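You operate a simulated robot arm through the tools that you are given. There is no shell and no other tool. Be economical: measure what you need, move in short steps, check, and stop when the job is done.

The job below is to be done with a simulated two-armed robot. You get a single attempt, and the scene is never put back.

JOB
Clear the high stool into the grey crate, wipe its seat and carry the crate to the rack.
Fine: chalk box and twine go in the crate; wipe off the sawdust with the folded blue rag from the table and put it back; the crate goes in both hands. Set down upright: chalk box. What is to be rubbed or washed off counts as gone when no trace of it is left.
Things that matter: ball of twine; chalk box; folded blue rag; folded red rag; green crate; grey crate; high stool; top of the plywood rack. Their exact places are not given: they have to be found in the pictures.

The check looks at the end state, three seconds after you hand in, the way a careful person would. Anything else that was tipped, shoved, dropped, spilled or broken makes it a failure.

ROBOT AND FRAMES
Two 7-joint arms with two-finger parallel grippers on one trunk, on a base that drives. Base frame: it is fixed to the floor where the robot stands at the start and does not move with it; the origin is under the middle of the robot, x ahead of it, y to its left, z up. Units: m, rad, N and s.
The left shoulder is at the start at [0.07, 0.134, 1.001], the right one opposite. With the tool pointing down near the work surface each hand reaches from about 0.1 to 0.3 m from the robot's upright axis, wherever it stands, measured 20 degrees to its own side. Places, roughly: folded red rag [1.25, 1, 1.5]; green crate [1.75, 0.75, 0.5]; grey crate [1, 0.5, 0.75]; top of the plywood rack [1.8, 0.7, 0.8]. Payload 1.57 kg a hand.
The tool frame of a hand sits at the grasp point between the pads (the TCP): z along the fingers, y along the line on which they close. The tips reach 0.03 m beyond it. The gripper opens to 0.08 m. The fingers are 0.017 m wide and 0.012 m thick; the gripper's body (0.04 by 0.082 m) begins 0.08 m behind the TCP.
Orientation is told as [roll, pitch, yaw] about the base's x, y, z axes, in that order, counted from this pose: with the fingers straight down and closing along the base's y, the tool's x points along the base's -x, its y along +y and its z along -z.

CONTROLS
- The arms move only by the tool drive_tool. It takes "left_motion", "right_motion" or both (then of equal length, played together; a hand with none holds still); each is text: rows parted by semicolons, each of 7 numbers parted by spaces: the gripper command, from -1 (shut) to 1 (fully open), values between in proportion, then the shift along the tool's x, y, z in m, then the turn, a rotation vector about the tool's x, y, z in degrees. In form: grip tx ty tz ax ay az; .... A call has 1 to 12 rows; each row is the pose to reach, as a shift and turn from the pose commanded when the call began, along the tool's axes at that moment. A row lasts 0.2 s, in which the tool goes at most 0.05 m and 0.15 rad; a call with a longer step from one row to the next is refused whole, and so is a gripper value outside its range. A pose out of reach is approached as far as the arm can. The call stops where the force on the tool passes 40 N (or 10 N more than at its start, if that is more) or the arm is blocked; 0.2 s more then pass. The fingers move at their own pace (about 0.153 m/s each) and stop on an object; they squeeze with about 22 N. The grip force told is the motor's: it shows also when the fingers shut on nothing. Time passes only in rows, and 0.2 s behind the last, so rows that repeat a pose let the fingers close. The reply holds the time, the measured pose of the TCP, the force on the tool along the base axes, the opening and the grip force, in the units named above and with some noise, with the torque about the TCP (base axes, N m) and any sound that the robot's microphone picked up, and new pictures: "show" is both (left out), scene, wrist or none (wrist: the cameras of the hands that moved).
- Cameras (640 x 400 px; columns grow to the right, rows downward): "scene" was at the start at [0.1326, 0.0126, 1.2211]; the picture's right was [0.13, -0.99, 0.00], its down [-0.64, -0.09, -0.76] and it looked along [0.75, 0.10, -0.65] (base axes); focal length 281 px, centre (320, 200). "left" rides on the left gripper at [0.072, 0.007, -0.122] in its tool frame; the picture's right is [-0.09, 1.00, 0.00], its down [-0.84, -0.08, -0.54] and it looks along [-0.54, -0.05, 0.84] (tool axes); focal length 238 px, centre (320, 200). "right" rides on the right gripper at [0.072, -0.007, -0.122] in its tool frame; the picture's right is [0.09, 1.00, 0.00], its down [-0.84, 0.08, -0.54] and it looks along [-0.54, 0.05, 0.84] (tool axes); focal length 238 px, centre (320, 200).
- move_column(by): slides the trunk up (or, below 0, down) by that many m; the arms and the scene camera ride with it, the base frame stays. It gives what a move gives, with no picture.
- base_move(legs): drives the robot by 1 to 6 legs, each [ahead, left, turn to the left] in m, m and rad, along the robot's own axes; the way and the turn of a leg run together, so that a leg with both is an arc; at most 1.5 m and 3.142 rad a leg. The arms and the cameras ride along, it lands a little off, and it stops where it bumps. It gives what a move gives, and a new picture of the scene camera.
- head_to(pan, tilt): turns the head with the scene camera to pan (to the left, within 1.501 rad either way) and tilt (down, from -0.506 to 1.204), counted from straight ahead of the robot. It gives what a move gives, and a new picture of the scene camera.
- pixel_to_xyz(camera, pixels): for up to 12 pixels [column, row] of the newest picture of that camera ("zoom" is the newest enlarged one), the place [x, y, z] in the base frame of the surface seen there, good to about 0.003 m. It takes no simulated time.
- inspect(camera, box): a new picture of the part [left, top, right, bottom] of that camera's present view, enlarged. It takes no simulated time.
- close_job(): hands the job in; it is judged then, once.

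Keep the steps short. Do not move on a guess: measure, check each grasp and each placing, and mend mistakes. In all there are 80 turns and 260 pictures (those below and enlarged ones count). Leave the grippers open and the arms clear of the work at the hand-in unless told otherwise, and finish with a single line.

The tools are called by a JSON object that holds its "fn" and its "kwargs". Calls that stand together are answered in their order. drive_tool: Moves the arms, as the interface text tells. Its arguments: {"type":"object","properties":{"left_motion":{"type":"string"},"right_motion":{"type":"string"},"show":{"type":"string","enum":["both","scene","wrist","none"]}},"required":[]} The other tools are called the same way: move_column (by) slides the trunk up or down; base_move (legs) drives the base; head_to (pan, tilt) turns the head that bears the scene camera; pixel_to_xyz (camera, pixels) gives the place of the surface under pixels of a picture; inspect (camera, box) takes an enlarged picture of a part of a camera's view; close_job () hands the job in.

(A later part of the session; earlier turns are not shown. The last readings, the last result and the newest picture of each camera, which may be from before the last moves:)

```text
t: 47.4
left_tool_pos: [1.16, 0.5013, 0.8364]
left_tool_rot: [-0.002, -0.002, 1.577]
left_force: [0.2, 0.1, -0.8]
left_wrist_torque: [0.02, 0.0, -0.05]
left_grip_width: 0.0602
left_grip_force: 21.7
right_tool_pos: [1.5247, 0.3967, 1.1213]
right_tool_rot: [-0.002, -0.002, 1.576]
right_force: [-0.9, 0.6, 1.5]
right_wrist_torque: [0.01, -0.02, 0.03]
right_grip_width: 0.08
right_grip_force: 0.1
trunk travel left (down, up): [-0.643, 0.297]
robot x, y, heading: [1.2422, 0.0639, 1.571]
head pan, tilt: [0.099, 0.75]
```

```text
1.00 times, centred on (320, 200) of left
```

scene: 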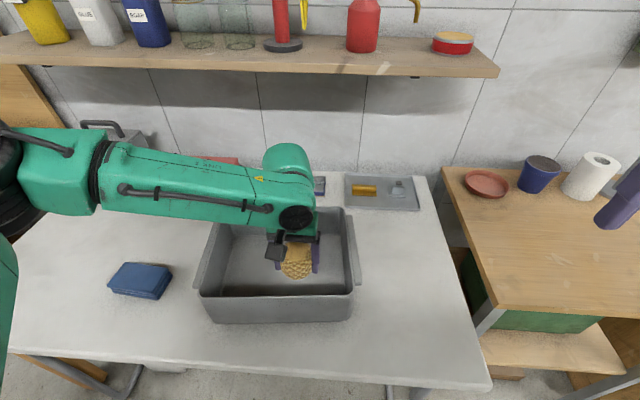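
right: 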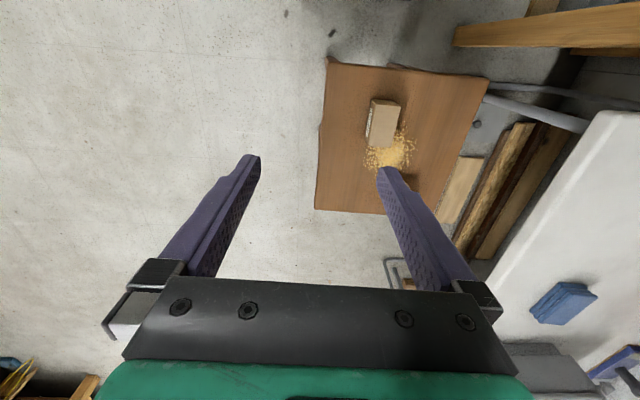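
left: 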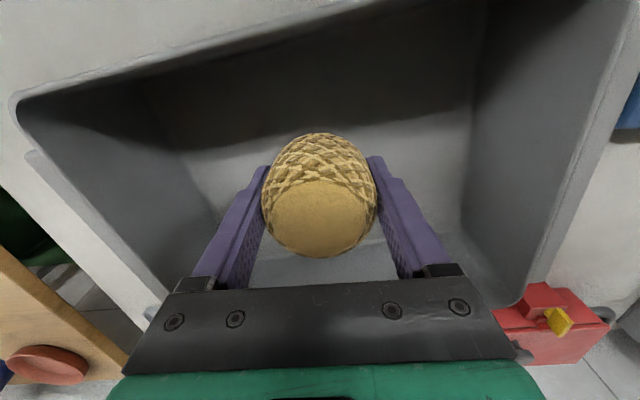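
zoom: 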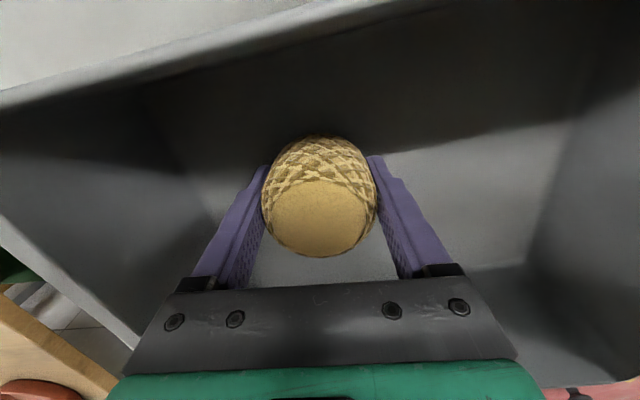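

The twine is just above the crate floor. I lower 3 mm, open partly to stay clear of the walls, wait, and lift a little.

{"fn": "drive_tool", "kwargs": {"left_motion": "-1 0 0 0.003 0 0 0; -1 0 0 0.003 0 0 0; 0.85 0 0 0.003 0 0 0; 0.85 0 0 0.003 0 0 0; 0.85 0 0 0.003 0 0 0; 0.85 0 0 -0.02 0 0 0; 0.85 0 0 -0.05 0 0 0; 0.85 0 0 -0.09 0 0 0; 0.85 0 0 -0.13 0 0 0; 0.85 0 0 -0.13 0 0 0", "show": "both"}}

```text
t: 49.6
left_tool_pos: [1.1608, 0.5017, 0.9658]
left_tool_rot: [-0.005, -0.002, 1.577]
left_force: [0.6, -0.2, 0.2]
left_wrist_torque: [0.0, 0.01, 0.03]
left_grip_width: 0.0739
left_grip_force: 0.0
right_tool_pos: [1.5243, 0.3982, 1.1203]
right_tool_rot: [0.002, 0.0, 1.576]
right_force: [1.4, 0.6, -0.1]
right_wrist_torque: [0.0, -0.02, -0.01]
right_grip_width: 0.0798
right_grip_force: 0.0
trunk travel left (down, up): [-0.643, 0.297]
robot x, y, heading: [1.2435, 0.0625, 1.576]
head pan, tilt: [0.099, 0.75]
```

scene: 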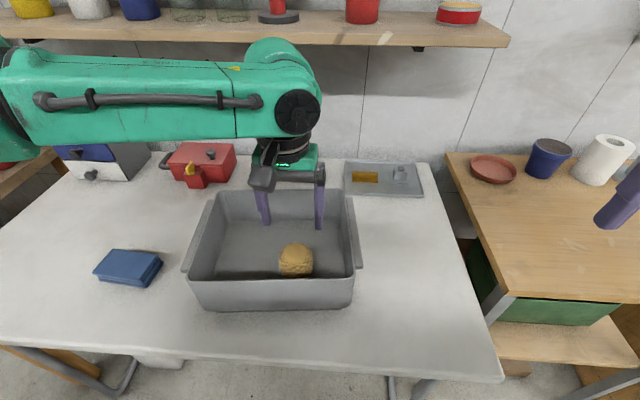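
left: 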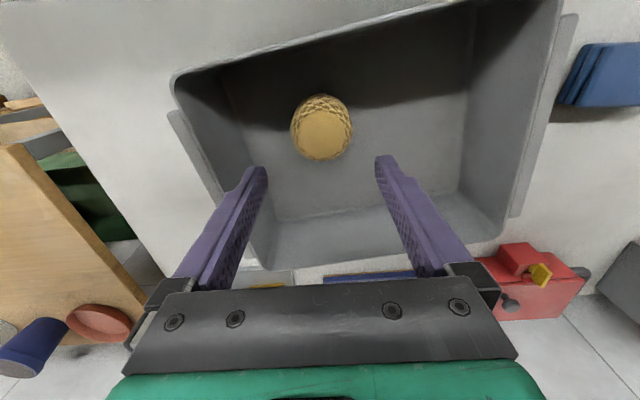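

The twine stands in the crate. Now the chalk box: I back the base off 0.205 m and go left 0.245 m to stand by the stool, with both hands above everything.

{"fn": "base_move", "kwargs": {"legs": [[-0.205, 0, 0], [0, 0.235, 0]]}}

{"fn": "drive_tool", "kwargs": {"left_motion": "1 0 0 0 0 0 8; 1 0 0 0 0 0 16; 1 0 0 0 0 0 24; 1 0 0 0 0 0 32; 1 0 0 0 0 0 40; 1 0 0 0 0 0 48", "show": "scene"}}

```text
t: 52.5
left_tool_pos: [0.9248, 0.2962, 0.9655]
left_tool_rot: [-0.003, -0.002, 1.576]
left_force: [0.5, 0.2, 0.1]
left_wrist_torque: [0.03, -0.01, 0.02]
left_grip_width: 0.0739
left_grip_force: 0.1
right_tool_pos: [1.2876, 0.19, 1.1212]
right_tool_rot: [0.0, 0.001, 1.574]
right_force: [0.6, -1.1, 0.1]
right_wrist_torque: [0.01, 0.0, -0.02]
right_grip_width: 0.0802
right_grip_force: 0.1
trunk travel left (down, up): [-0.643, 0.297]
robot x, y, heading: [1.0076, -0.1439, 1.575]
head pan, tilt: [0.099, 0.75]
```

scene: 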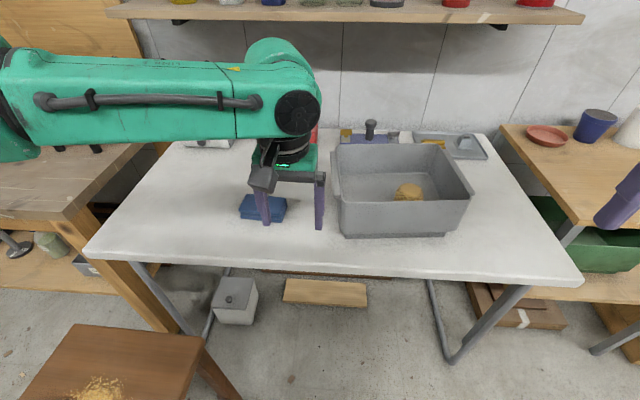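

```text
t: 53.9
left_tool_pos: [0.923, 0.2958, 0.9653]
left_tool_rot: [0.001, -0.002, 0.735]
left_force: [-0.1, 0.1, 0.3]
left_wrist_torque: [0.01, 0.0, 0.0]
left_grip_width: 0.0799
left_grip_force: 0.1
right_tool_pos: [1.2873, 0.191, 1.1202]
right_tool_rot: [0.0, -0.001, 1.576]
right_force: [-0.2, 0.3, 0.6]
right_wrist_torque: [-0.03, 0.02, 0.03]
right_grip_width: 0.0802
right_grip_force: 0.0
trunk travel left (down, up): [-0.643, 0.297]
robot x, y, heading: [1.0058, -0.1438, 1.566]
head pan, tilt: [0.099, 0.75]
```

scene: 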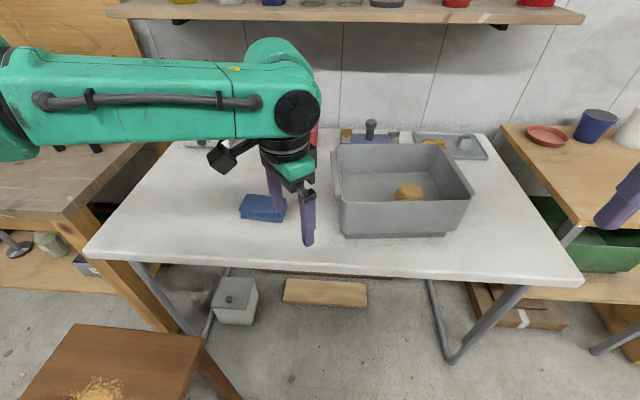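

The wrist turns well. I move above the chalk box at about (0.479, 0.032) while finishing the turn to yaw 0.

{"fn": "drive_tool", "kwargs": {"left_motion": "1 0.0422 0.0085 0 0 0 3.5; 1 0.0844 0.017 0 0 0 7; 1 0.1266 0.0255 0 0 0 10.5; 1 0.1688 0.034 0 0 0 14; 1 0.211 0.0425 0 0 0 17.5; 1 0.2532 0.051 0 0 0 21; 1 0.2954 0.0595 0 0 0 24.5; 1 0.3376 0.068 0 0 0 28; 1 0.3798 0.0765 0 0 0 31.5; 1 0.422 0.085 0 0 0 35; 1 0.4642 0.0933 0 0 0 38.5; 1 0.5065 0.1018 0 0 0 42.1", "show": "wrist"}}

```text
t: 56.5
left_tool_pos: [0.4731, 0.0419, 0.9271]
left_tool_rot: [0.006, 0.0, 0.002]
left_force: [-0.3, -1.3, 0.0]
left_wrist_torque: [0.01, 0.01, -0.01]
left_grip_width: 0.08
left_grip_force: 0.2
left hand out of reach, approached as far as the arm can: row 9, 10, 11, 12
right_tool_pos: [1.2865, 0.1903, 1.1207]
right_tool_rot: [0.0, -0.001, 1.575]
right_force: [0.5, -1.0, -0.2]
right_wrist_torque: [0.01, 0.0, -0.01]
right_grip_width: 0.0803
right_grip_force: 0.0
trunk travel left (down, up): [-0.643, 0.297]
robot x, y, heading: [1.0106, -0.139, 1.576]
head pan, tilt: [0.099, 0.75]
```

left: 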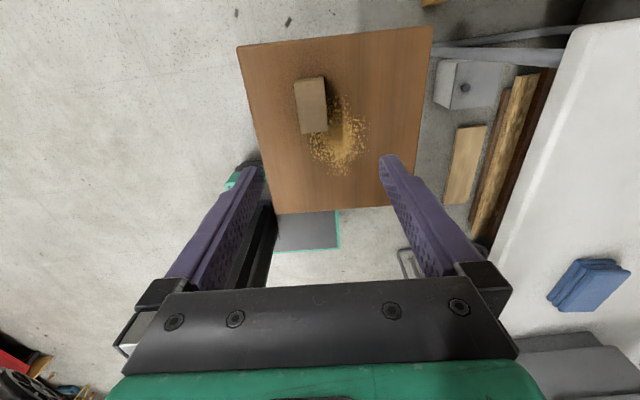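

It's near the reach limit because the wrist is above the shoulder. I lower the trunk 0.13 m, which brings the hand to z ≈ 0.80, then measure the chalk box.

{"fn": "move_column", "kwargs": {"by": -0.13}}

{"fn": "inspect", "kwargs": {"camera": "left", "box": [200, 0, 440, 150]}}

{"fn": "pixel_to_xyz", "kwargs": {"camera": "zoom", "pixels": [[320, 200]]}}

```text
t: 58.1
left_tool_pos: [0.4739, 0.043, 0.7973]
left_tool_rot: [0.005, -0.001, 0.005]
left_force: [0.3, -0.6, 0.3]
left_wrist_torque: [0.0, 0.0, 0.01]
left_grip_width: 0.08
left_grip_force: 0.1
right_tool_pos: [1.2874, 0.1905, 0.9904]
right_tool_rot: [0.0, -0.002, 1.574]
right_force: [0.9, -0.8, -0.5]
right_wrist_torque: [0.0, 0.03, 0.03]
right_grip_width: 0.0802
right_grip_force: 0.1
trunk travel left (down, up): [-0.513, 0.427]
robot x, y, heading: [1.0058, -0.1436, 1.574]
head pan, tilt: [0.099, 0.75]
```

```text
2.67 times, centred on (320, 75) of left
```

zoom: 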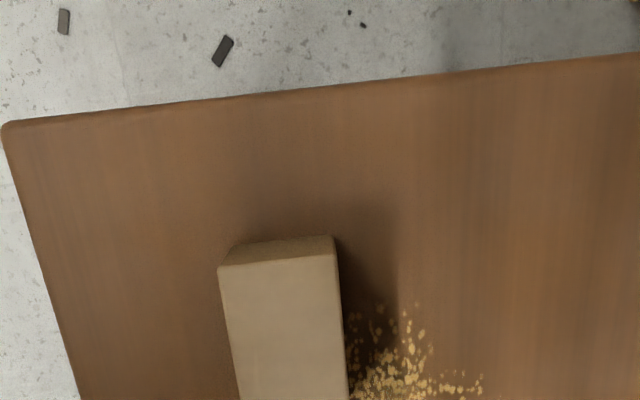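

```text
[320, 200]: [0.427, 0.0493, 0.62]
```

The box shows its top at the bottom of this cut-out. I take a full lower cut-out and measure the four top corners.

{"fn": "inspect", "kwargs": {"camera": "left", "box": [250, 70, 410, 170]}}

{"fn": "pixel_to_xyz", "kwargs": {"camera": "zoom", "pixels": [[140, 125], [280, 115], [320, 320], [175, 340], [230, 220], [150, 230], [300, 230], [400, 250], [470, 330]]}}

```text
4.00 times, centred on (330, 120) of left
```

zoom: 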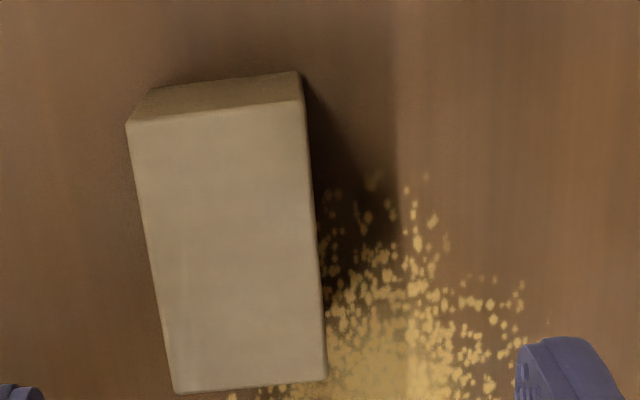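

```text
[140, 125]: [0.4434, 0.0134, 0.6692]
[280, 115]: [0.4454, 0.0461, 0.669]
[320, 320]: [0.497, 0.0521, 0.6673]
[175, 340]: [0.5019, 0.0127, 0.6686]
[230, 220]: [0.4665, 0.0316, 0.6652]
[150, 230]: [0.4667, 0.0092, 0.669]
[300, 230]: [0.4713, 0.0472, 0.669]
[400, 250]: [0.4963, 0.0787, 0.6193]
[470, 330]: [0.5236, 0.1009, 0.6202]
```

The box top spans x 0.440–0.514, y 0.010–0.051, aligned with the axes. I descend to (0.477, 0.031, 0.655), grip across y, and lift gently.

{"fn": "drive_tool", "kwargs": {"left_motion": "1 -0.004 -0.0115 0.03 0 0 0; 1 -0.004 -0.0115 0.07 0 0 0; 1 -0.004 -0.0115 0.11 0 0 0; 1 -0.004 -0.0115 0.142 0 0 0; 1 -0.004 -0.0115 0.142 0 0 0; -1 -0.004 -0.0115 0.142 0 0 0; -1 -0.004 -0.0115 0.142 0 0 0; -1 -0.004 -0.0115 0.142 0 0 0; -1 -0.004 -0.0115 0.142 0 0 0; -1 -0.004 -0.0115 0.137 0 0 0; -1 -0.004 -0.0115 0.122 0 0 0; -1 -0.004 -0.0115 0.1 0 0 0", "show": "wrist"}}

```text
t: 60.7
left_tool_pos: [0.48, 0.032, 0.6966]
left_tool_rot: [0.006, -0.001, 0.002]
left_force: [-0.3, 0.0, -0.8]
left_wrist_torque: [-0.01, -0.04, -0.03]
left_grip_width: 0.0447
left_grip_force: 22.5
right_tool_pos: [1.2872, 0.1908, 0.9899]
right_tool_rot: [0.001, 0.0, 1.575]
right_force: [0.6, -0.6, 0.1]
right_wrist_torque: [0.01, -0.01, 0.01]
right_grip_width: 0.0802
right_grip_force: 0.2
trunk travel left (down, up): [-0.513, 0.427]
robot x, y, heading: [1.007, -0.1385, 1.569]
head pan, tilt: [0.099, 0.75]
```

left: 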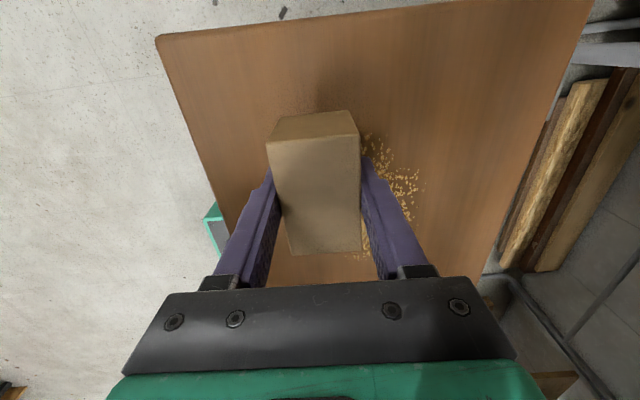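

The chalk box is held (0.0447 m). I raise the trunk back 0.13 m, then swing the hand up and over to the carrying pose while turning it back 90°.

{"fn": "move_column", "kwargs": {"by": 0.13}}

{"fn": "drive_tool", "kwargs": {"left_motion": "-1 -0.03 0.018 -0.03 0 0 -7; -1 -0.065 0.038 -0.055 0 0 -14; -1 -0.103 0.06 -0.075 0 0 -21; -1 -0.141 0.083 -0.09 0 0 -28.5; -1 -0.18 0.106 -0.1 0 0 -36; -1 -0.219 0.129 -0.11 0 0 -43.5; -1 -0.258 0.152 -0.12 0 0 -51; -1 -0.297 0.176 -0.13 0 0 -58.5; -1 -0.336 0.2 -0.14 0 0 -66; -1 -0.375 0.223 -0.14 0 0 -74; -1 -0.413 0.246 -0.14 0 0 -82; -1 -0.445 0.266 -0.14 0 0 -90", "show": "both"}}

```text
t: 62.3
left_tool_pos: [0.4785, 0.0316, 0.8266]
left_tool_rot: [0.006, -0.001, 0.004]
left_force: [-0.1, 0.4, -1.2]
left_wrist_torque: [0.01, 0.02, -0.05]
left_grip_width: 0.0447
left_grip_force: 21.7
right_tool_pos: [1.2874, 0.1922, 1.1209]
right_tool_rot: [0.0, 0.0, 1.576]
right_force: [-1.2, 0.2, -0.1]
right_wrist_torque: [-0.04, -0.03, 0.0]
right_grip_width: 0.0801
right_grip_force: 0.0
trunk travel left (down, up): [-0.643, 0.297]
robot x, y, heading: [1.0089, -0.1379, 1.57]
head pan, tilt: [0.099, 0.75]
```

```text
t: 64.9
left_tool_pos: [0.9214, 0.2977, 0.9698]
left_tool_rot: [-0.002, -0.003, 1.575]
left_force: [-0.2, 0.2, -0.8]
left_wrist_torque: [-0.02, 0.02, 0.0]
left_grip_width: 0.0445
left_grip_force: 21.3
left hand out of reach, approached as far as the arm can: row 5, 6
right_tool_pos: [1.2867, 0.1927, 1.1201]
right_tool_rot: [0.001, 0.002, 1.574]
right_force: [0.4, 0.4, -0.1]
right_wrist_torque: [-0.03, -0.03, -0.03]
right_grip_width: 0.0799
right_grip_force: 0.0
trunk travel left (down, up): [-0.643, 0.297]
robot x, y, heading: [1.009, -0.1356, 1.571]
head pan, tilt: [0.099, 0.75]
```

scene: 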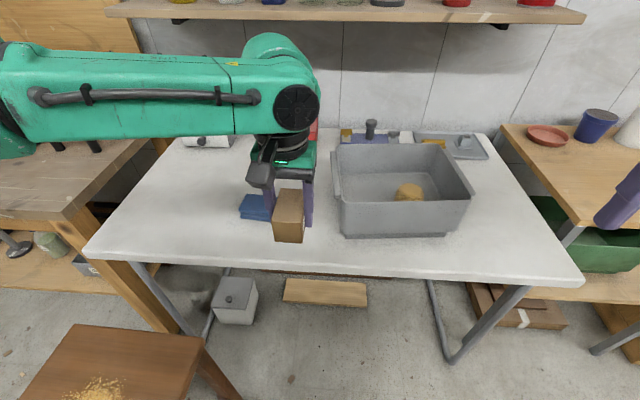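
left: 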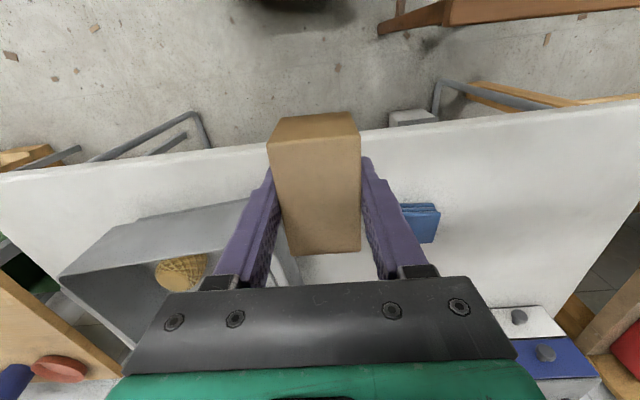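

Box bottom is at 0.934, above the rim (0.895). I drive right 0.15 m and ahead 0.2 m to bring it over the left half of the crate, aiming at x ≈ 1.072.

{"fn": "base_move", "kwargs": {"legs": [[0, -0.15, 0], [0.203, 0, 0]]}}

{"fn": "inspect", "kwargs": {"camera": "left", "box": [0, 0, 640, 400]}}

```text
t: 67.5
left_tool_pos: [1.0737, 0.497, 0.9706]
left_tool_rot: [-0.001, -0.007, 1.57]
left_force: [0.3, -0.3, -1.0]
left_wrist_torque: [-0.01, 0.01, 0.02]
left_grip_width: 0.0448
left_grip_force: 22.1
right_tool_pos: [1.438, 0.3902, 1.1199]
right_tool_rot: [-0.001, -0.001, 1.572]
right_force: [-0.4, 0.1, 0.3]
right_wrist_torque: [0.01, -0.06, 0.01]
right_grip_width: 0.0801
right_grip_force: 0.0
trunk travel left (down, up): [-0.643, 0.297]
robot x, y, heading: [1.162, 0.0585, 1.573]
head pan, tilt: [0.099, 0.75]
```

scene: 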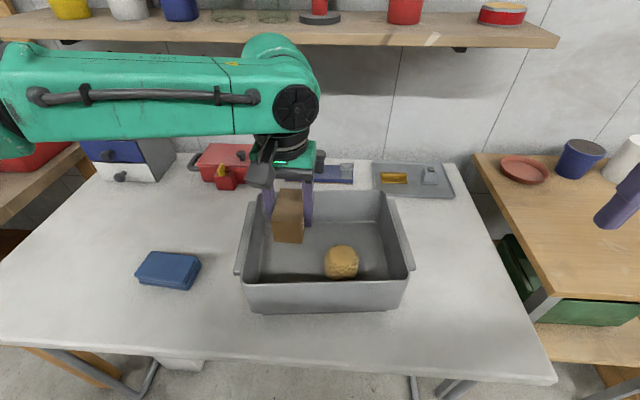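

```text
1.00 times, centred on (320, 200) of left
```

zoom: 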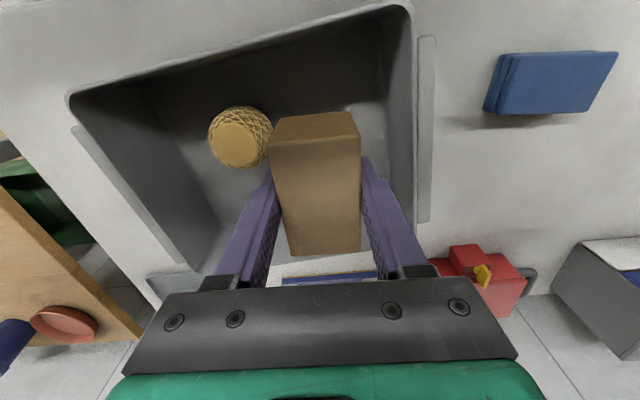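

The box is over a free part of the crate floor, clear of wall and twine. I lower 0.135 m by hand, open moderately and come straight back up.

{"fn": "drive_tool", "kwargs": {"left_motion": "-1 0 0 0.035 0 0 0; -1 0 0 0.075 0 0 0; -1 0 0 0.11 0 0 0; -1 0 0 0.13 0 0 0; -1 0 0 0.134 0 0 0; -1 0 0 0.134 0 0 0; 0.35 0 0 0.134 0 0 0; 0.35 0 0 0.134 0 0 0; 0.35 0 0 0.12 0 0 0; 0.35 0 0 0.08 0 0 0; 0.35 0 0 0.04 0 0 0; 0.35 0 0 0 0 0 0", "show": "both"}}

```text
t: 70.1
left_tool_pos: [1.0703, 0.4975, 0.9705]
left_tool_rot: [-0.002, -0.006, 1.571]
left_force: [-0.4, 0.3, 0.3]
left_wrist_torque: [0.02, 0.0, 0.0]
left_grip_width: 0.0538
left_grip_force: 0.2
right_tool_pos: [1.4383, 0.39, 1.1221]
right_tool_rot: [0.001, -0.003, 1.571]
right_force: [0.7, -0.8, -0.5]
right_wrist_torque: [0.02, 0.01, 0.03]
right_grip_width: 0.0797
right_grip_force: 0.0
trunk travel left (down, up): [-0.643, 0.297]
robot x, y, heading: [1.157, 0.0575, 1.567]
head pan, tilt: [0.099, 0.75]
```

scene: 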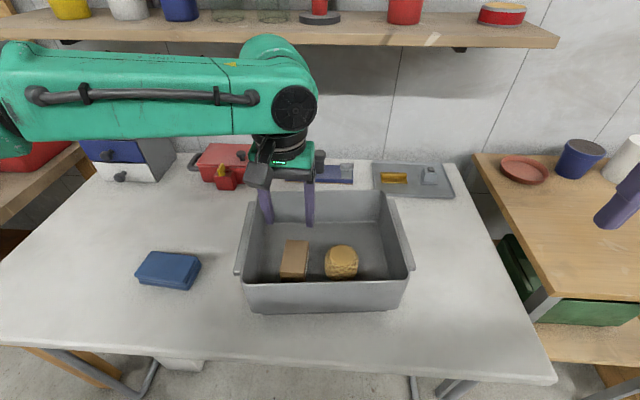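
left: 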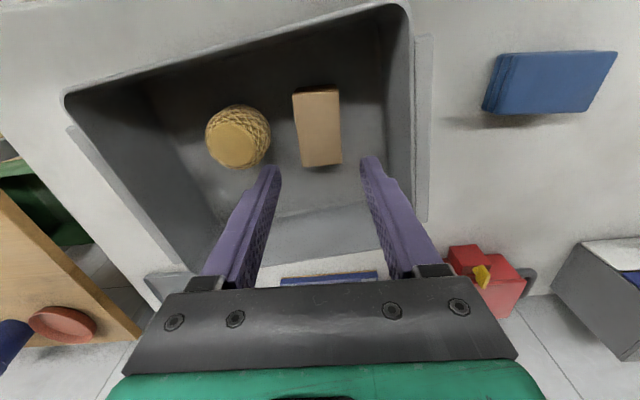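

Both things are in the crate, chalk box upright. Now the blue rag at (165,268) in the scene and (550,83) in the wrist picture: I measure its shape.

{"fn": "pixel_to_xyz", "kwargs": {"camera": "left", "pixels": [[500, 58], [612, 55], [587, 105], [487, 108], [550, 80], [505, 100], [560, 130], [590, 30]]}}

{"fn": "inspect", "kwargs": {"camera": "scene", "box": [110, 230, 230, 310]}}

{"fn": "pixel_to_xyz", "kwargs": {"camera": "scene", "pixels": [[152, 254], [198, 257], [186, 285], [138, 279], [168, 268], [187, 289], [200, 263]]}}

```text
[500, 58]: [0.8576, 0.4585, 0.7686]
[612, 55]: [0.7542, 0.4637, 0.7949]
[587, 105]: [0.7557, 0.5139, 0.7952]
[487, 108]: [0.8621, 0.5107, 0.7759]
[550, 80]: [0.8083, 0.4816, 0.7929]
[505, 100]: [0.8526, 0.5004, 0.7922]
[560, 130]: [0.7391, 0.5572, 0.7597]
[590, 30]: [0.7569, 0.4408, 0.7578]
```

```text
5.00 times, centred on (170, 270) of scene
```

zoom: 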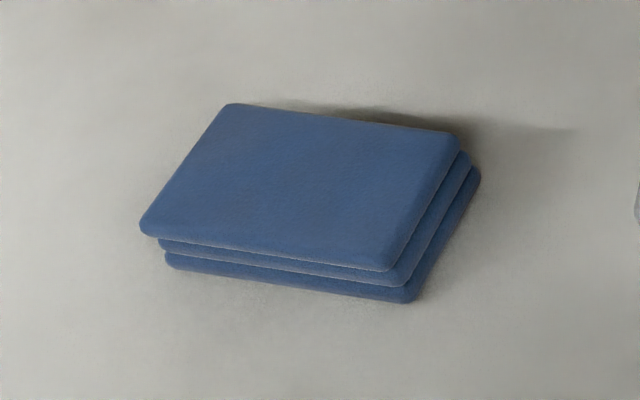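

```text
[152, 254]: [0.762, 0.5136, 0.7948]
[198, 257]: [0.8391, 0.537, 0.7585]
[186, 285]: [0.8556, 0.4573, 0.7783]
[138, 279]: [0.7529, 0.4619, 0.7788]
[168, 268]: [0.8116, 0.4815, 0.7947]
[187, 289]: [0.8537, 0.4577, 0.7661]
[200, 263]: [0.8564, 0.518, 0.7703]
```

The rag is about 0.105 × 0.065 × 0.037 m, centre (0.807, 0.486), long side nearly along x (turned about -2.7°). I move over it while turning the hand so it closes across y.

{"fn": "drive_tool", "kwargs": {"left_motion": "1 0.001 0.022 0 0 0 7.7; 1 0.002 0.044 0 0 0 15.4; 1 0.003 0.066 0 0 0 23.1; 1 0.004 0.088 0 0 0 30.8; 1 0.005 0.11 0 0 0 38.5; 1 0.006 0.132 0 0 0 46.2; 1 0.007 0.154 0 0 0 53.9; 1 0.008 0.176 0.01 0 0 61.6; 1 0.009 0.198 0.02 0 0 69.3; 1 0.01 0.22 0.035 0 0 77; 1 0.011 0.242 0.05 0 0 84.8; 1 0.0115 0.2635 0.07 0 0 92.6", "show": "wrist"}}

```text
t: 72.7
left_tool_pos: [0.8084, 0.4871, 0.9001]
left_tool_rot: [0.007, -0.002, -0.045]
left_force: [-0.1, 0.0, -0.9]
left_wrist_torque: [-0.01, -0.01, -0.01]
left_grip_width: 0.0797
left_grip_force: 0.0
right_tool_pos: [1.4386, 0.3896, 1.1203]
right_tool_rot: [-0.002, -0.001, 1.574]
right_force: [-0.3, 1.4, -0.1]
right_wrist_torque: [0.02, -0.04, 0.02]
right_grip_width: 0.0801
right_grip_force: 0.1
trunk travel left (down, up): [-0.643, 0.297]
robot x, y, heading: [1.1613, 0.0581, 1.571]
head pan, tilt: [0.099, 0.75]
```

left: 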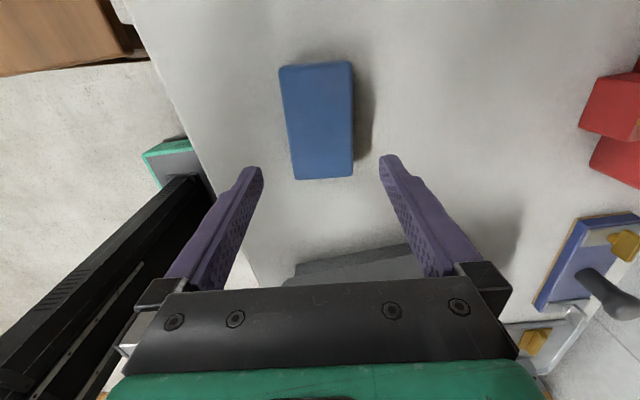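

The rag is framed between the fingers. I measure its four sides once more from here.

{"fn": "pixel_to_xyz", "kwargs": {"camera": "left", "pixels": [[283, 80], [352, 76], [294, 165], [350, 162], [288, 125], [350, 120], [315, 67], [322, 175], [318, 120]]}}

{"fn": "inspect", "kwargs": {"camera": "left", "box": [260, 40, 400, 200]}}

```text
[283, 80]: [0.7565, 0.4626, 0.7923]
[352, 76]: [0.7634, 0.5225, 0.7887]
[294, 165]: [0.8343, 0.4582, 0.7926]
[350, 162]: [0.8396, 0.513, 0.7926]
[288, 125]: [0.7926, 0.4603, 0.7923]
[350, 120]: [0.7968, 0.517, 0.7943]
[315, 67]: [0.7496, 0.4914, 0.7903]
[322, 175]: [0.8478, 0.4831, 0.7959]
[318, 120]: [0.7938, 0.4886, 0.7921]
```

```text
2.50 times, centred on (330, 120) of left
```

zoom: 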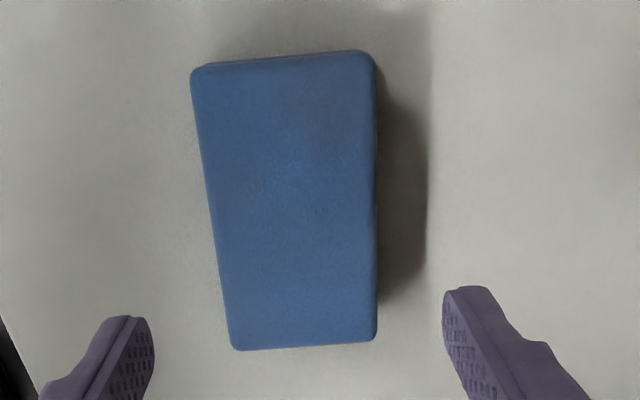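

The rag top spans about y 0.459–0.519. The hand is centred, so I descend to z = 0.797 (tips 1 cm above the table), close, and lift a little.

{"fn": "drive_tool", "kwargs": {"left_motion": "1 0.003 0.001 0.04 0 0 0; 1 0.003 0.001 0.08 0 0 0; 1 0.003 0.001 0.103 0 0 0; 1 0.003 0.001 0.103 0 0 0; -1 0.003 0.001 0.103 0 0 0; -1 0.003 0.001 0.103 0 0 0; -1 0.003 0.001 0.103 0 0 0; -1 0.003 0.001 0.103 0 0 0; -1 0.003 0.001 0.098 0 0 0; -1 0.003 0.001 0.08 0 0 0; -1 0.003 0.001 0.05 0 0 0; -1 0.003 0.001 0.02 0 0 0", "show": "both"}}

```text
t: 75.3
left_tool_pos: [0.8063, 0.4874, 0.8801]
left_tool_rot: [0.005, -0.002, -0.044]
left_force: [0.6, -0.8, -0.3]
left_wrist_torque: [0.04, 0.0, -0.01]
left_grip_width: 0.0643
left_grip_force: 22.1
right_tool_pos: [1.4383, 0.3904, 1.1202]
right_tool_rot: [0.0, -0.002, 1.574]
right_force: [-0.1, -1.0, -0.1]
right_wrist_torque: [-0.01, 0.03, -0.03]
right_grip_width: 0.08
right_grip_force: 0.1
trunk travel left (down, up): [-0.643, 0.297]
robot x, y, heading: [1.1543, 0.0561, 1.57]
head pan, tilt: [0.099, 0.75]
```

scene: 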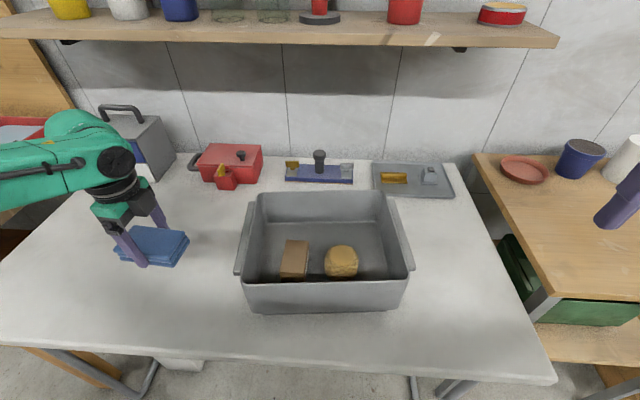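
left: 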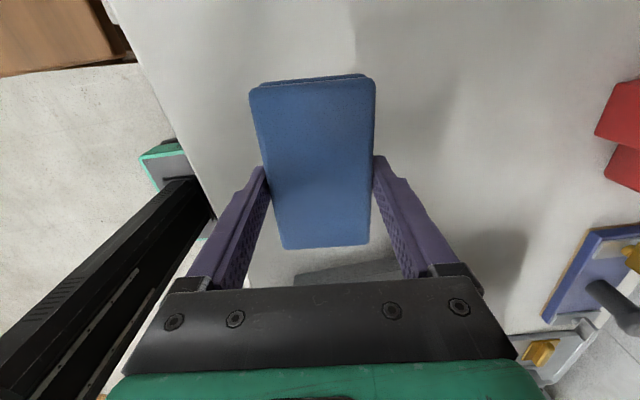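

The rag is held (0.064 m). I drive back 0.2 m and 0.15 m left to the stool side, with the rag riding above the table edge.

{"fn": "base_move", "kwargs": {"legs": [[-0.198, 0, 0], [0, 0.13, 0]]}}

{"fn": "head_to", "kwargs": {"pan": 0.75, "tilt": 0.9}}

```text
t: 77.8
left_tool_pos: [0.6787, 0.2884, 0.88]
left_tool_rot: [0.005, 0.0, -0.046]
left_force: [0.2, 0.2, -1.7]
left_wrist_torque: [0.02, -0.01, 0.01]
left_grip_width: 0.0641
left_grip_force: 21.8
right_tool_pos: [1.3091, 0.1912, 1.121]
right_tool_rot: [0.0, 0.002, 1.57]
right_force: [0.6, 0.2, -0.1]
right_wrist_torque: [-0.01, 0.0, 0.0]
right_grip_width: 0.0799
right_grip_force: 0.0
trunk travel left (down, up): [-0.643, 0.297]
robot x, y, heading: [1.0293, -0.1394, 1.569]
head pan, tilt: [0.099, 0.75]
```

scene: 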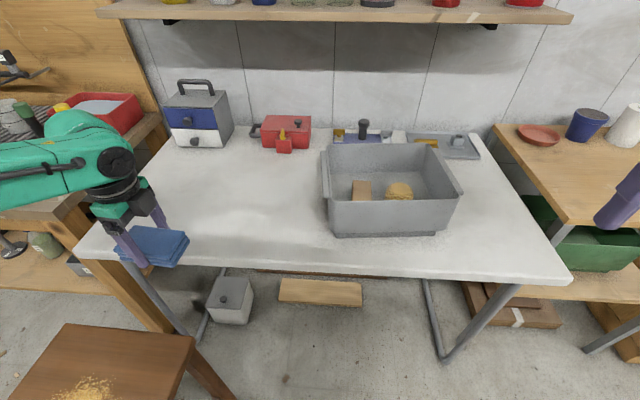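

```text
t: 78.8
left_tool_pos: [0.6781, 0.2884, 0.8796]
left_tool_rot: [0.006, -0.003, -0.045]
left_force: [1.1, -0.1, -0.3]
left_wrist_torque: [0.01, 0.0, 0.01]
left_grip_width: 0.0641
left_grip_force: 22.5
right_tool_pos: [1.3097, 0.1896, 1.1208]
right_tool_rot: [0.0, 0.001, 1.571]
right_force: [-0.8, 0.7, -0.7]
right_wrist_torque: [0.01, 0.02, -0.02]
right_grip_width: 0.08
right_grip_force: 0.1
trunk travel left (down, up): [-0.643, 0.297]
robot x, y, heading: [1.0257, -0.1424, 1.571]
head pan, tilt: [0.75, 0.901]
```

scene: 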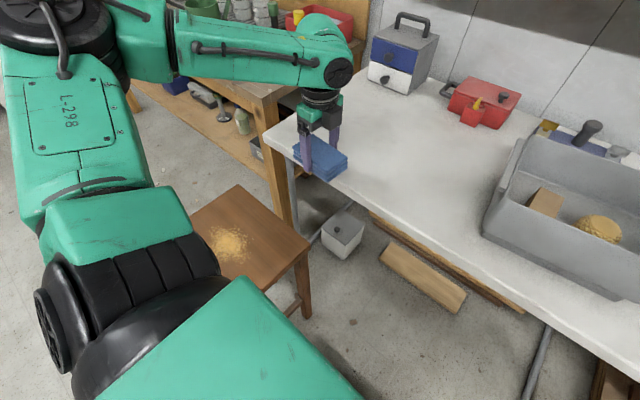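

The sawdust shows at (228,243). I measure its extent before wiping.

{"fn": "inspect", "kwargs": {"camera": "scene", "box": [180, 190, 320, 290]}}

{"fn": "pixel_to_xyz", "kwargs": {"camera": "zoom", "pixels": [[150, 210], [340, 250], [220, 165], [270, 340], [225, 245], [300, 185], [250, 300], [265, 150], [330, 300]]}}

```text
4.00 times, centred on (250, 240) of scene
```

zoom: 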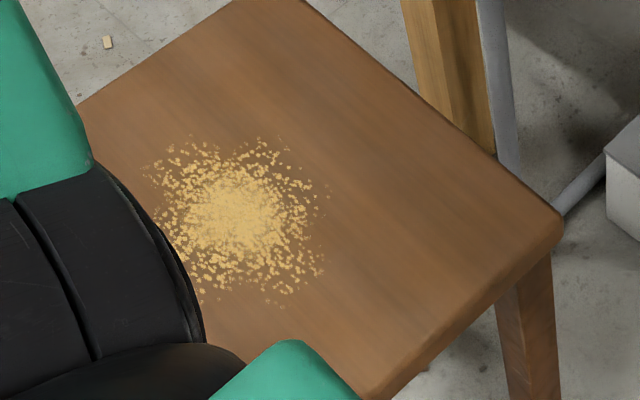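

```text
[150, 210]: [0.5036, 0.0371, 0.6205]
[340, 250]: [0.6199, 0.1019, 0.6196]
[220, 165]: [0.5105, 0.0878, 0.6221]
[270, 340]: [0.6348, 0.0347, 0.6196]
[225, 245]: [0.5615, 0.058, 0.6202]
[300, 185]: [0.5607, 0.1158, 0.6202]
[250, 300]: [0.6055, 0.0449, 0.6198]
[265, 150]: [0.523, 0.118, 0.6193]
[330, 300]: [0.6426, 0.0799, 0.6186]
```

Sawdust centre is about (0.553, 0.065), radius ≈ 0.06. I move the rag over the seat at (0.555, 0.13), then lower the trunk 0.13 m.

{"fn": "drive_tool", "kwargs": {"left_motion": "-1 0.029 -0.04 0 0 0 0; -1 0.057 -0.08 0 0 0 0; -1 0.086 -0.12 0 0 0 0; -1 0.1158 -0.1634 0 0 0 0; -1 0.1158 -0.1634 0 0 0 0", "show": "none"}}

{"fn": "move_column", "kwargs": {"by": -0.13}}

{"fn": "drive_tool", "kwargs": {"left_motion": "-1 0 0 0.04 0 0 0; -1 0 0 0.075 0 0 0; -1 0 0 0.088 0 0 0; -1 0 0 0.092 0 0 0", "show": "both"}}

```text
refused: row 4 steps farther than a row can; nothing moved
```

```text
t: 80.4
left_tool_pos: [0.6771, 0.2894, 0.7516]
left_tool_rot: [0.012, 0.0, -0.043]
left_force: [-4.7, 2.4, 13.8]
left_wrist_torque: [0.64, 0.07, 0.18]
left_grip_width: 0.0643
left_grip_force: 21.9
right_tool_pos: [1.31, 0.1891, 0.9909]
right_tool_rot: [0.002, -0.001, 1.571]
right_force: [-0.1, 0.2, 0.9]
right_wrist_torque: [-0.01, 0.0, 0.0]
right_grip_width: 0.0801
right_grip_force: 0.0
trunk travel left (down, up): [-0.513, 0.427]
robot x, y, heading: [1.0293, -0.1463, 1.572]
head pan, tilt: [0.75, 0.901]
```

```text
t: 80.6
left_tool_pos: [0.6773, 0.2898, 0.7521]
left_tool_rot: [0.024, 0.005, -0.048]
left_force: [2.4, -13.7, 20.5]
left_wrist_torque: [0.78, -0.17, -0.13]
left_grip_width: 0.0642
left_grip_force: 21.8
right_tool_pos: [1.3101, 0.188, 0.9918]
right_tool_rot: [0.001, -0.003, 1.572]
right_force: [-0.4, 1.2, 0.5]
right_wrist_torque: [-0.01, -0.02, 0.02]
right_grip_width: 0.08
right_grip_force: 0.1
trunk travel left (down, up): [-0.513, 0.427]
robot x, y, heading: [1.027, -0.1394, 1.575]
head pan, tilt: [0.75, 0.901]
stopped in row 1 (left hand): the force on the tool passed its limit (the readings are from after the stop); the commanded pose is now the measured one
```

scene: 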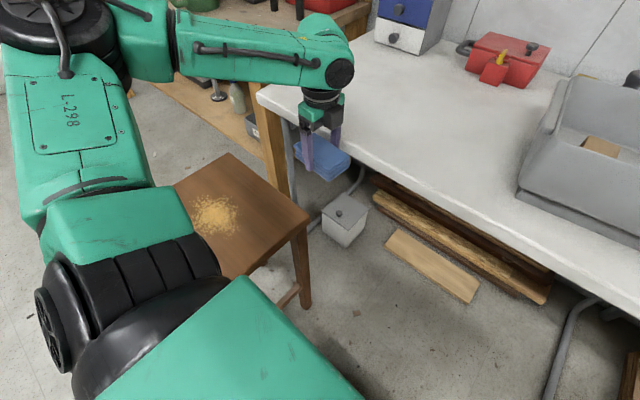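
left: 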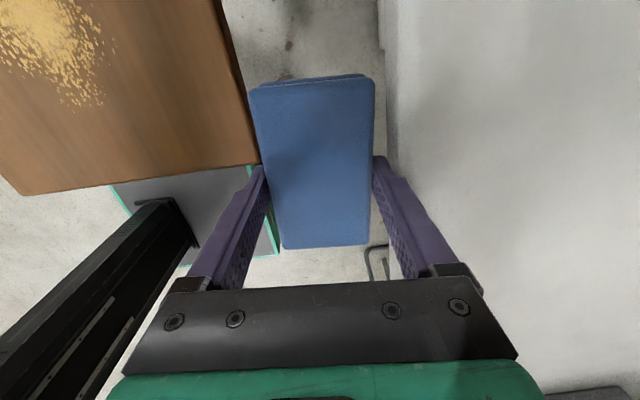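

I shouldn't have chained those calls: the refused row left the hand at the table edge, and the finger touched the edge with about 20 N. I back straight up and away from the table now, then check that nothing shifted.

{"fn": "drive_tool", "kwargs": {"left_motion": "-1 0 0 -0.015 0 0 0; -1 0 0 -0.045 0 0 0; -1 0 0 -0.08 0 0 0; -1 0 -0.03 -0.1 0 0 0; -1 0 -0.06 -0.1 0 0 0", "show": "both"}}

```text
t: 81.8
left_tool_pos: [0.6731, 0.2293, 0.8467]
left_tool_rot: [0.015, 0.003, -0.045]
left_force: [-0.5, -0.9, -0.4]
left_wrist_torque: [0.01, 0.0, 0.01]
left_grip_width: 0.0641
left_grip_force: 22.3
right_tool_pos: [1.3089, 0.1897, 0.991]
right_tool_rot: [-0.002, -0.001, 1.571]
right_force: [-0.5, 0.3, 0.3]
right_wrist_torque: [0.03, -0.01, -0.03]
right_grip_width: 0.08
right_grip_force: 0.1
trunk travel left (down, up): [-0.513, 0.427]
robot x, y, heading: [1.0302, -0.1391, 1.568]
head pan, tilt: [0.75, 0.901]
```

scene: 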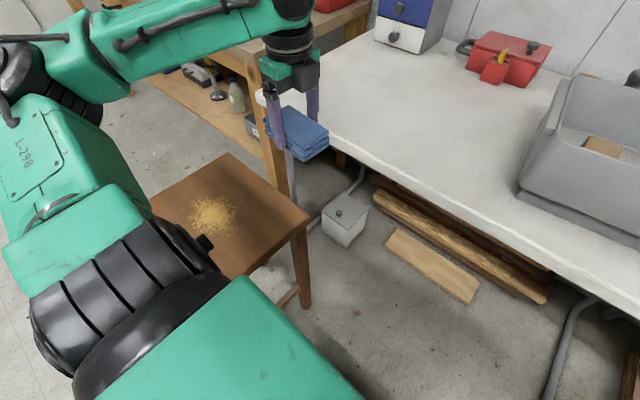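
left: 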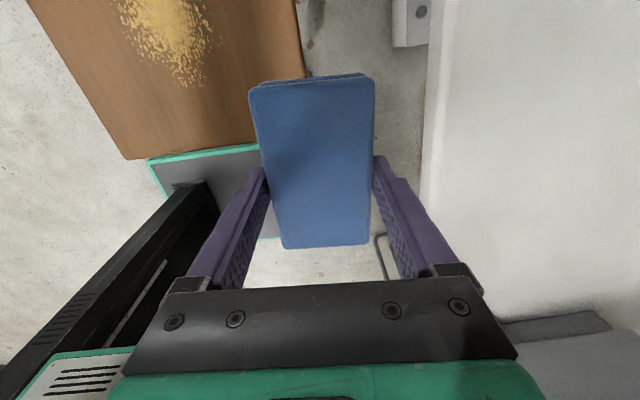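

Nothing moved and the rag sits unchanged in the grip. I now move over the seat at (0.555, 0.13) and then down to z = 0.69, short of contact.

{"fn": "drive_tool", "kwargs": {"left_motion": "-1 0.0284 -0.026 0 0 0 0; -1 0.0568 -0.052 0 0 0 0; -1 0.085 -0.078 0 0 0 0; -1 0.1135 -0.104 0 0 0 0; -1 0.1135 -0.104 0.04 0 0 0; -1 0.1135 -0.104 0.08 0 0 0; -1 0.1135 -0.104 0.12 0 0 0; -1 0.1135 -0.104 0.155 0 0 0; -1 0.1135 -0.104 0.155 0 0 0", "show": "both"}}

```text
t: 83.8
left_tool_pos: [0.5567, 0.1341, 0.6905]
left_tool_rot: [0.018, 0.005, -0.047]
left_force: [-0.5, 0.1, -1.0]
left_wrist_torque: [-0.01, 0.04, 0.0]
left_grip_width: 0.0644
left_grip_force: 21.4
left hand out of reach, approached as far as the arm can: row 4
right_tool_pos: [1.3094, 0.192, 0.99]
right_tool_rot: [0.001, -0.002, 1.575]
right_force: [0.4, 0.1, 0.5]
right_wrist_torque: [0.0, -0.03, -0.01]
right_grip_width: 0.0801
right_grip_force: 0.1
trunk travel left (down, up): [-0.513, 0.427]
robot x, y, heading: [1.0283, -0.1431, 1.575]
head pan, tilt: [0.75, 0.901]
```

scene: 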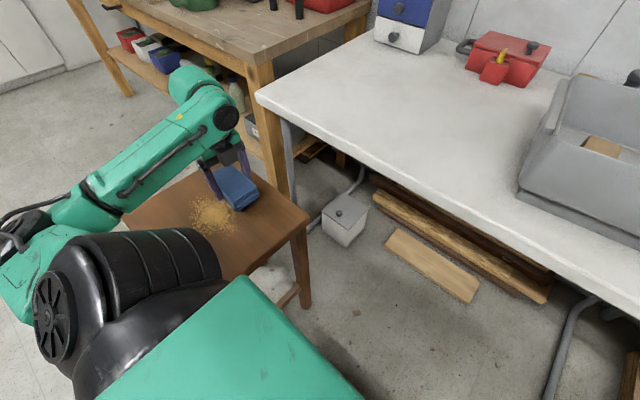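
left: 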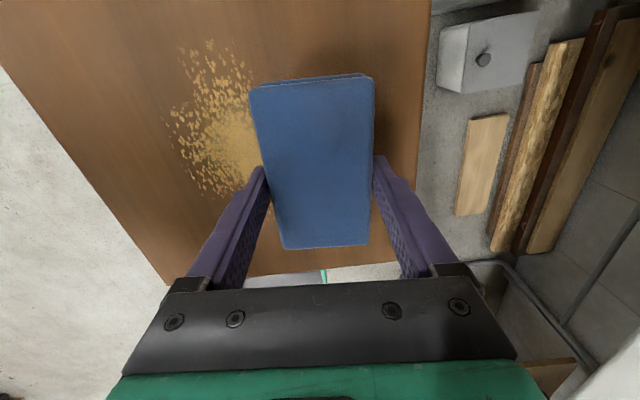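

Not yet touching. I take out the 1° tilt and lower 0.033 m to feel the seat.

{"fn": "drive_tool", "kwargs": {"left_motion": "-1 0 0 0.015 1 0 0; -1 0 0 0.025 1 0 0; -1 0 0 0.03 1 0 0; -1 0 0 0.033 1 0 0; -1 0 0 0.033 1 0 0", "show": "none"}}

```text
t: 85.0
left_tool_pos: [0.5554, 0.1343, 0.657]
left_tool_rot: [0.001, 0.005, -0.046]
left_force: [0.9, -0.2, -1.4]
left_wrist_torque: [-0.01, -0.01, -0.04]
left_grip_width: 0.0643
left_grip_force: 21.8
right_tool_pos: [1.3081, 0.1905, 0.9913]
right_tool_rot: [0.0, 0.0, 1.573]
right_force: [-0.2, 0.8, 0.5]
right_wrist_torque: [-0.01, -0.01, 0.03]
right_grip_width: 0.0798
right_grip_force: 0.0
trunk travel left (down, up): [-0.513, 0.427]
robot x, y, heading: [1.0259, -0.1428, 1.573]
head pan, tilt: [0.75, 0.901]
```

No contact force yet. I lower in 2 mm steps.

{"fn": "drive_tool", "kwargs": {"left_motion": "-1 0 0 0.002 0 0 0; -1 0 0 0.003 0 0 0; -1 0 0 0.004 0 0 0; -1 0 0 0.004 0 0 0", "show": "none"}}

```text
t: 86.0
left_tool_pos: [0.5562, 0.1334, 0.6566]
left_tool_rot: [0.007, 0.01, -0.047]
left_force: [-7.2, 1.7, 29.3]
left_wrist_torque: [-0.01, 0.19, -0.09]
left_grip_width: 0.0646
left_grip_force: 21.9
right_tool_pos: [1.3105, 0.1881, 0.9909]
right_tool_rot: [0.0, -0.002, 1.572]
right_force: [-0.1, 0.5, 0.0]
right_wrist_torque: [0.02, -0.02, -0.03]
right_grip_width: 0.08
right_grip_force: 0.0
trunk travel left (down, up): [-0.513, 0.427]
robot x, y, heading: [1.0292, -0.1416, 1.57]
head pan, tilt: [0.75, 0.901]
```

Contact is firm (29 N), too hard to slide without risking shoving the stool. I ease off 2.5 mm and wipe in three lanes across the sawdust.

{"fn": "drive_tool", "kwargs": {"left_motion": "-1 0 0 -0.0025 0 0 0; -1 0 -0.035 -0.0025 0 0 0; -1 0 -0.07 -0.0025 0 0 0; -1 0 -0.105 -0.0025 0 0 0; -1 0 -0.135 -0.0025 0 0 0; -1 0.034 -0.135 -0.0025 0 0 0; -1 0.034 -0.095 -0.0025 0 0 0; -1 0.034 -0.05 -0.0025 0 0 0; -1 0.034 -0.01 -0.0025 0 0 0; -1 0 -0.01 -0.0025 0 0 0; -1 -0.034 -0.01 -0.0025 0 0 0; -1 -0.034 -0.055 -0.0025 0 0 0", "show": "both"}}

```text
t: 88.6
left_tool_pos: [0.5895, 0.0772, 0.6552]
left_tool_rot: [0.003, 0.003, -0.047]
left_force: [5.1, 4.5, 15.3]
left_wrist_torque: [0.42, 0.44, -0.19]
left_grip_width: 0.0643
left_grip_force: 21.8
right_tool_pos: [1.3109, 0.1892, 0.9913]
right_tool_rot: [0.0, -0.001, 1.572]
right_force: [0.6, -0.2, 0.6]
right_wrist_torque: [0.0, -0.01, 0.01]
right_grip_width: 0.08
right_grip_force: 0.1
trunk travel left (down, up): [-0.513, 0.427]
robot x, y, heading: [1.029, -0.139, 1.574]
head pan, tilt: [0.75, 0.901]
```

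scene: 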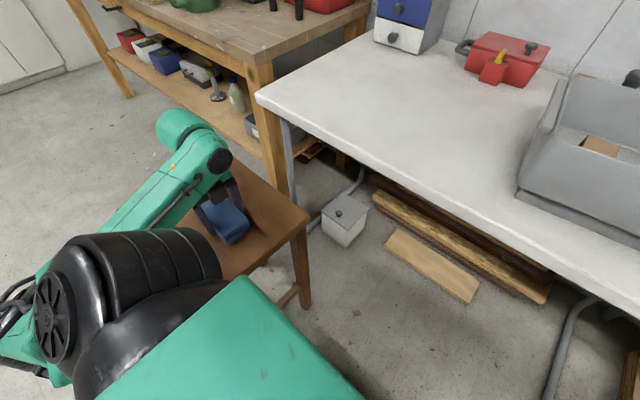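
left: 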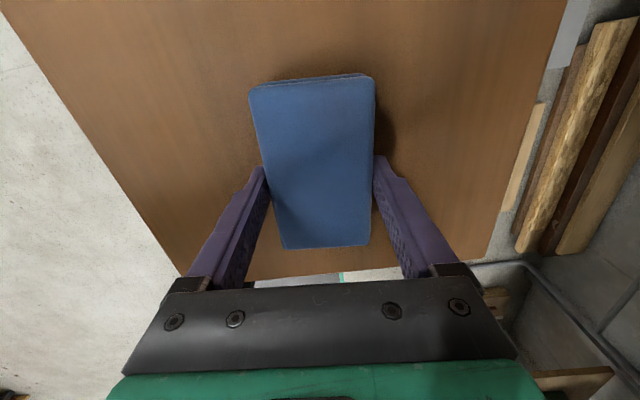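

The sawdust is coming off well and the stool hasn't moved. I finish this lane, make one more pass, then lift to check.

{"fn": "drive_tool", "kwargs": {"left_motion": "-1 0 -0.04 0 0 0 0; -1 0 -0.075 0 0 0 0; -1 0.035 -0.075 0 0 0 0; -1 0.035 -0.035 0 0 0 0; -1 0.035 0.01 0 0 0 0; -1 0.035 0.05 0 0 0 0; -1 0.035 0.05 -0.02 0 0 0; -1 0.035 0.05 -0.06 0 0 0; -1 0.015 0.075 -0.1 0 0 0; -1 -0.01 0.1 -0.13 0 0 0; -1 -0.03 0.12 -0.165 0 0 0; -1 -0.045 0.125 -0.2 0 0 0", "show": "both"}}

{"fn": "inspect", "kwargs": {"camera": "scene", "box": [100, 140, 320, 290]}}

{"fn": "inspect", "kwargs": {"camera": "left", "box": [0, 0, 400, 250]}}

```text
refused: row 9 steps farther than a row can; nothing moved
```

```text
2.67 times, centred on (210, 215) of scene
```

zoom: 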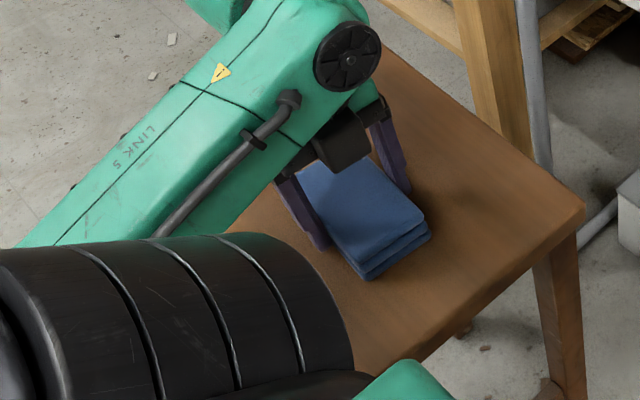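

```text
1.60 times, centred on (200, 125) of left
```

zoom: 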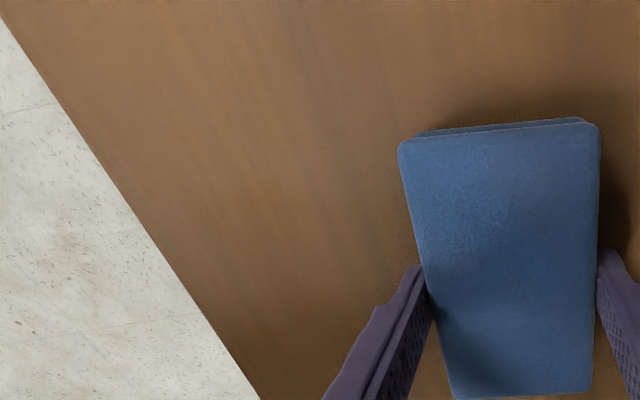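

One row was slightly too long, so nothing moved. I redo the last lane with shorter steps and lift straight up.

{"fn": "drive_tool", "kwargs": {"left_motion": "-1 0 -0.04 0 0 0 0; -1 0 -0.075 0 0 0 0; -1 0.035 -0.075 0 0 0 0; -1 0.035 -0.035 0 0 0 0; -1 0.035 0.005 0 0 0 0; -1 0.035 0.045 0 0 0 0; -1 0.035 0.055 -0.02 0 0 0; -1 0.025 0.065 -0.06 0 0 0; -1 0.015 0.075 -0.1 0 0 0; -1 0.0 0.09 -0.14 0 0 0; -1 -0.015 0.105 -0.18 0 0 0; -1 -0.03 0.12 -0.2 0 0 0", "show": "both"}}

{"fn": "inspect", "kwargs": {"camera": "scene", "box": [100, 140, 320, 290]}}

```text
t: 91.2
left_tool_pos: [0.6229, 0.1948, 0.8547]
left_tool_rot: [0.0, 0.002, -0.047]
left_force: [0.4, 0.3, -0.7]
left_wrist_torque: [-0.01, -0.01, -0.02]
left_grip_width: 0.0643
left_grip_force: 21.7
right_tool_pos: [1.3094, 0.1918, 0.9898]
right_tool_rot: [0.002, 0.001, 1.573]
right_force: [-0.1, -0.2, -0.5]
right_wrist_torque: [-0.01, 0.0, 0.0]
right_grip_width: 0.0802
right_grip_force: 0.1
trunk travel left (down, up): [-0.513, 0.427]
robot x, y, heading: [1.0238, -0.1419, 1.572]
head pan, tilt: [0.75, 0.901]
```

scene: 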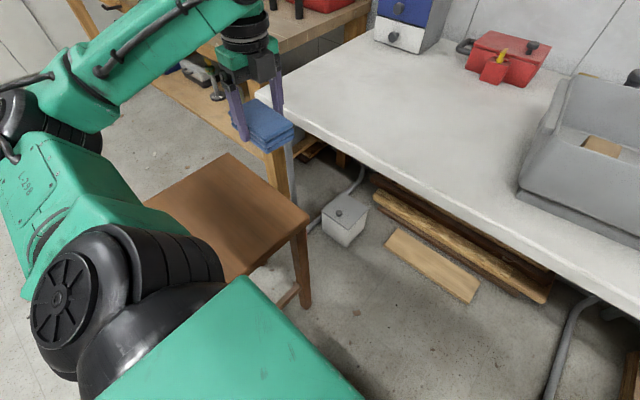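
left: 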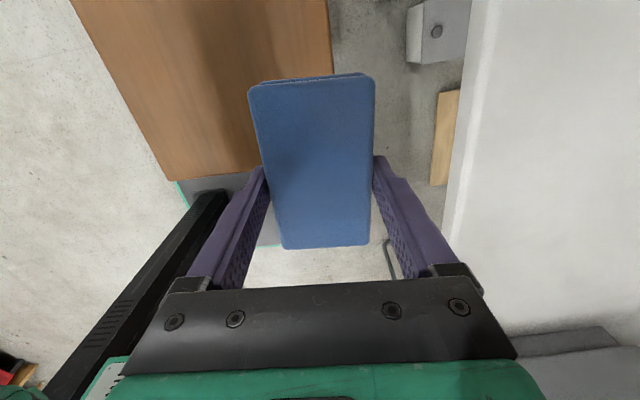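

```text
2.67 times, centred on (210, 215) of scene
```

zoom: 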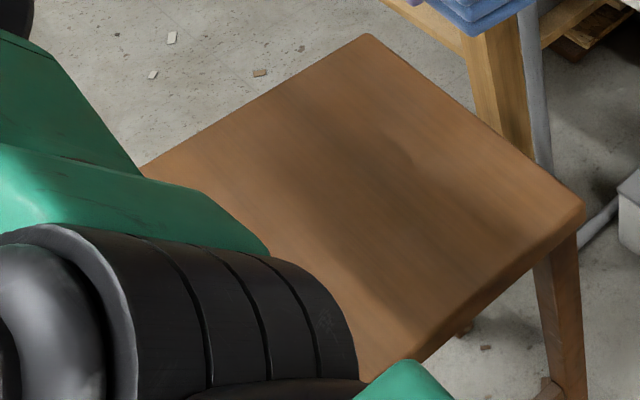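

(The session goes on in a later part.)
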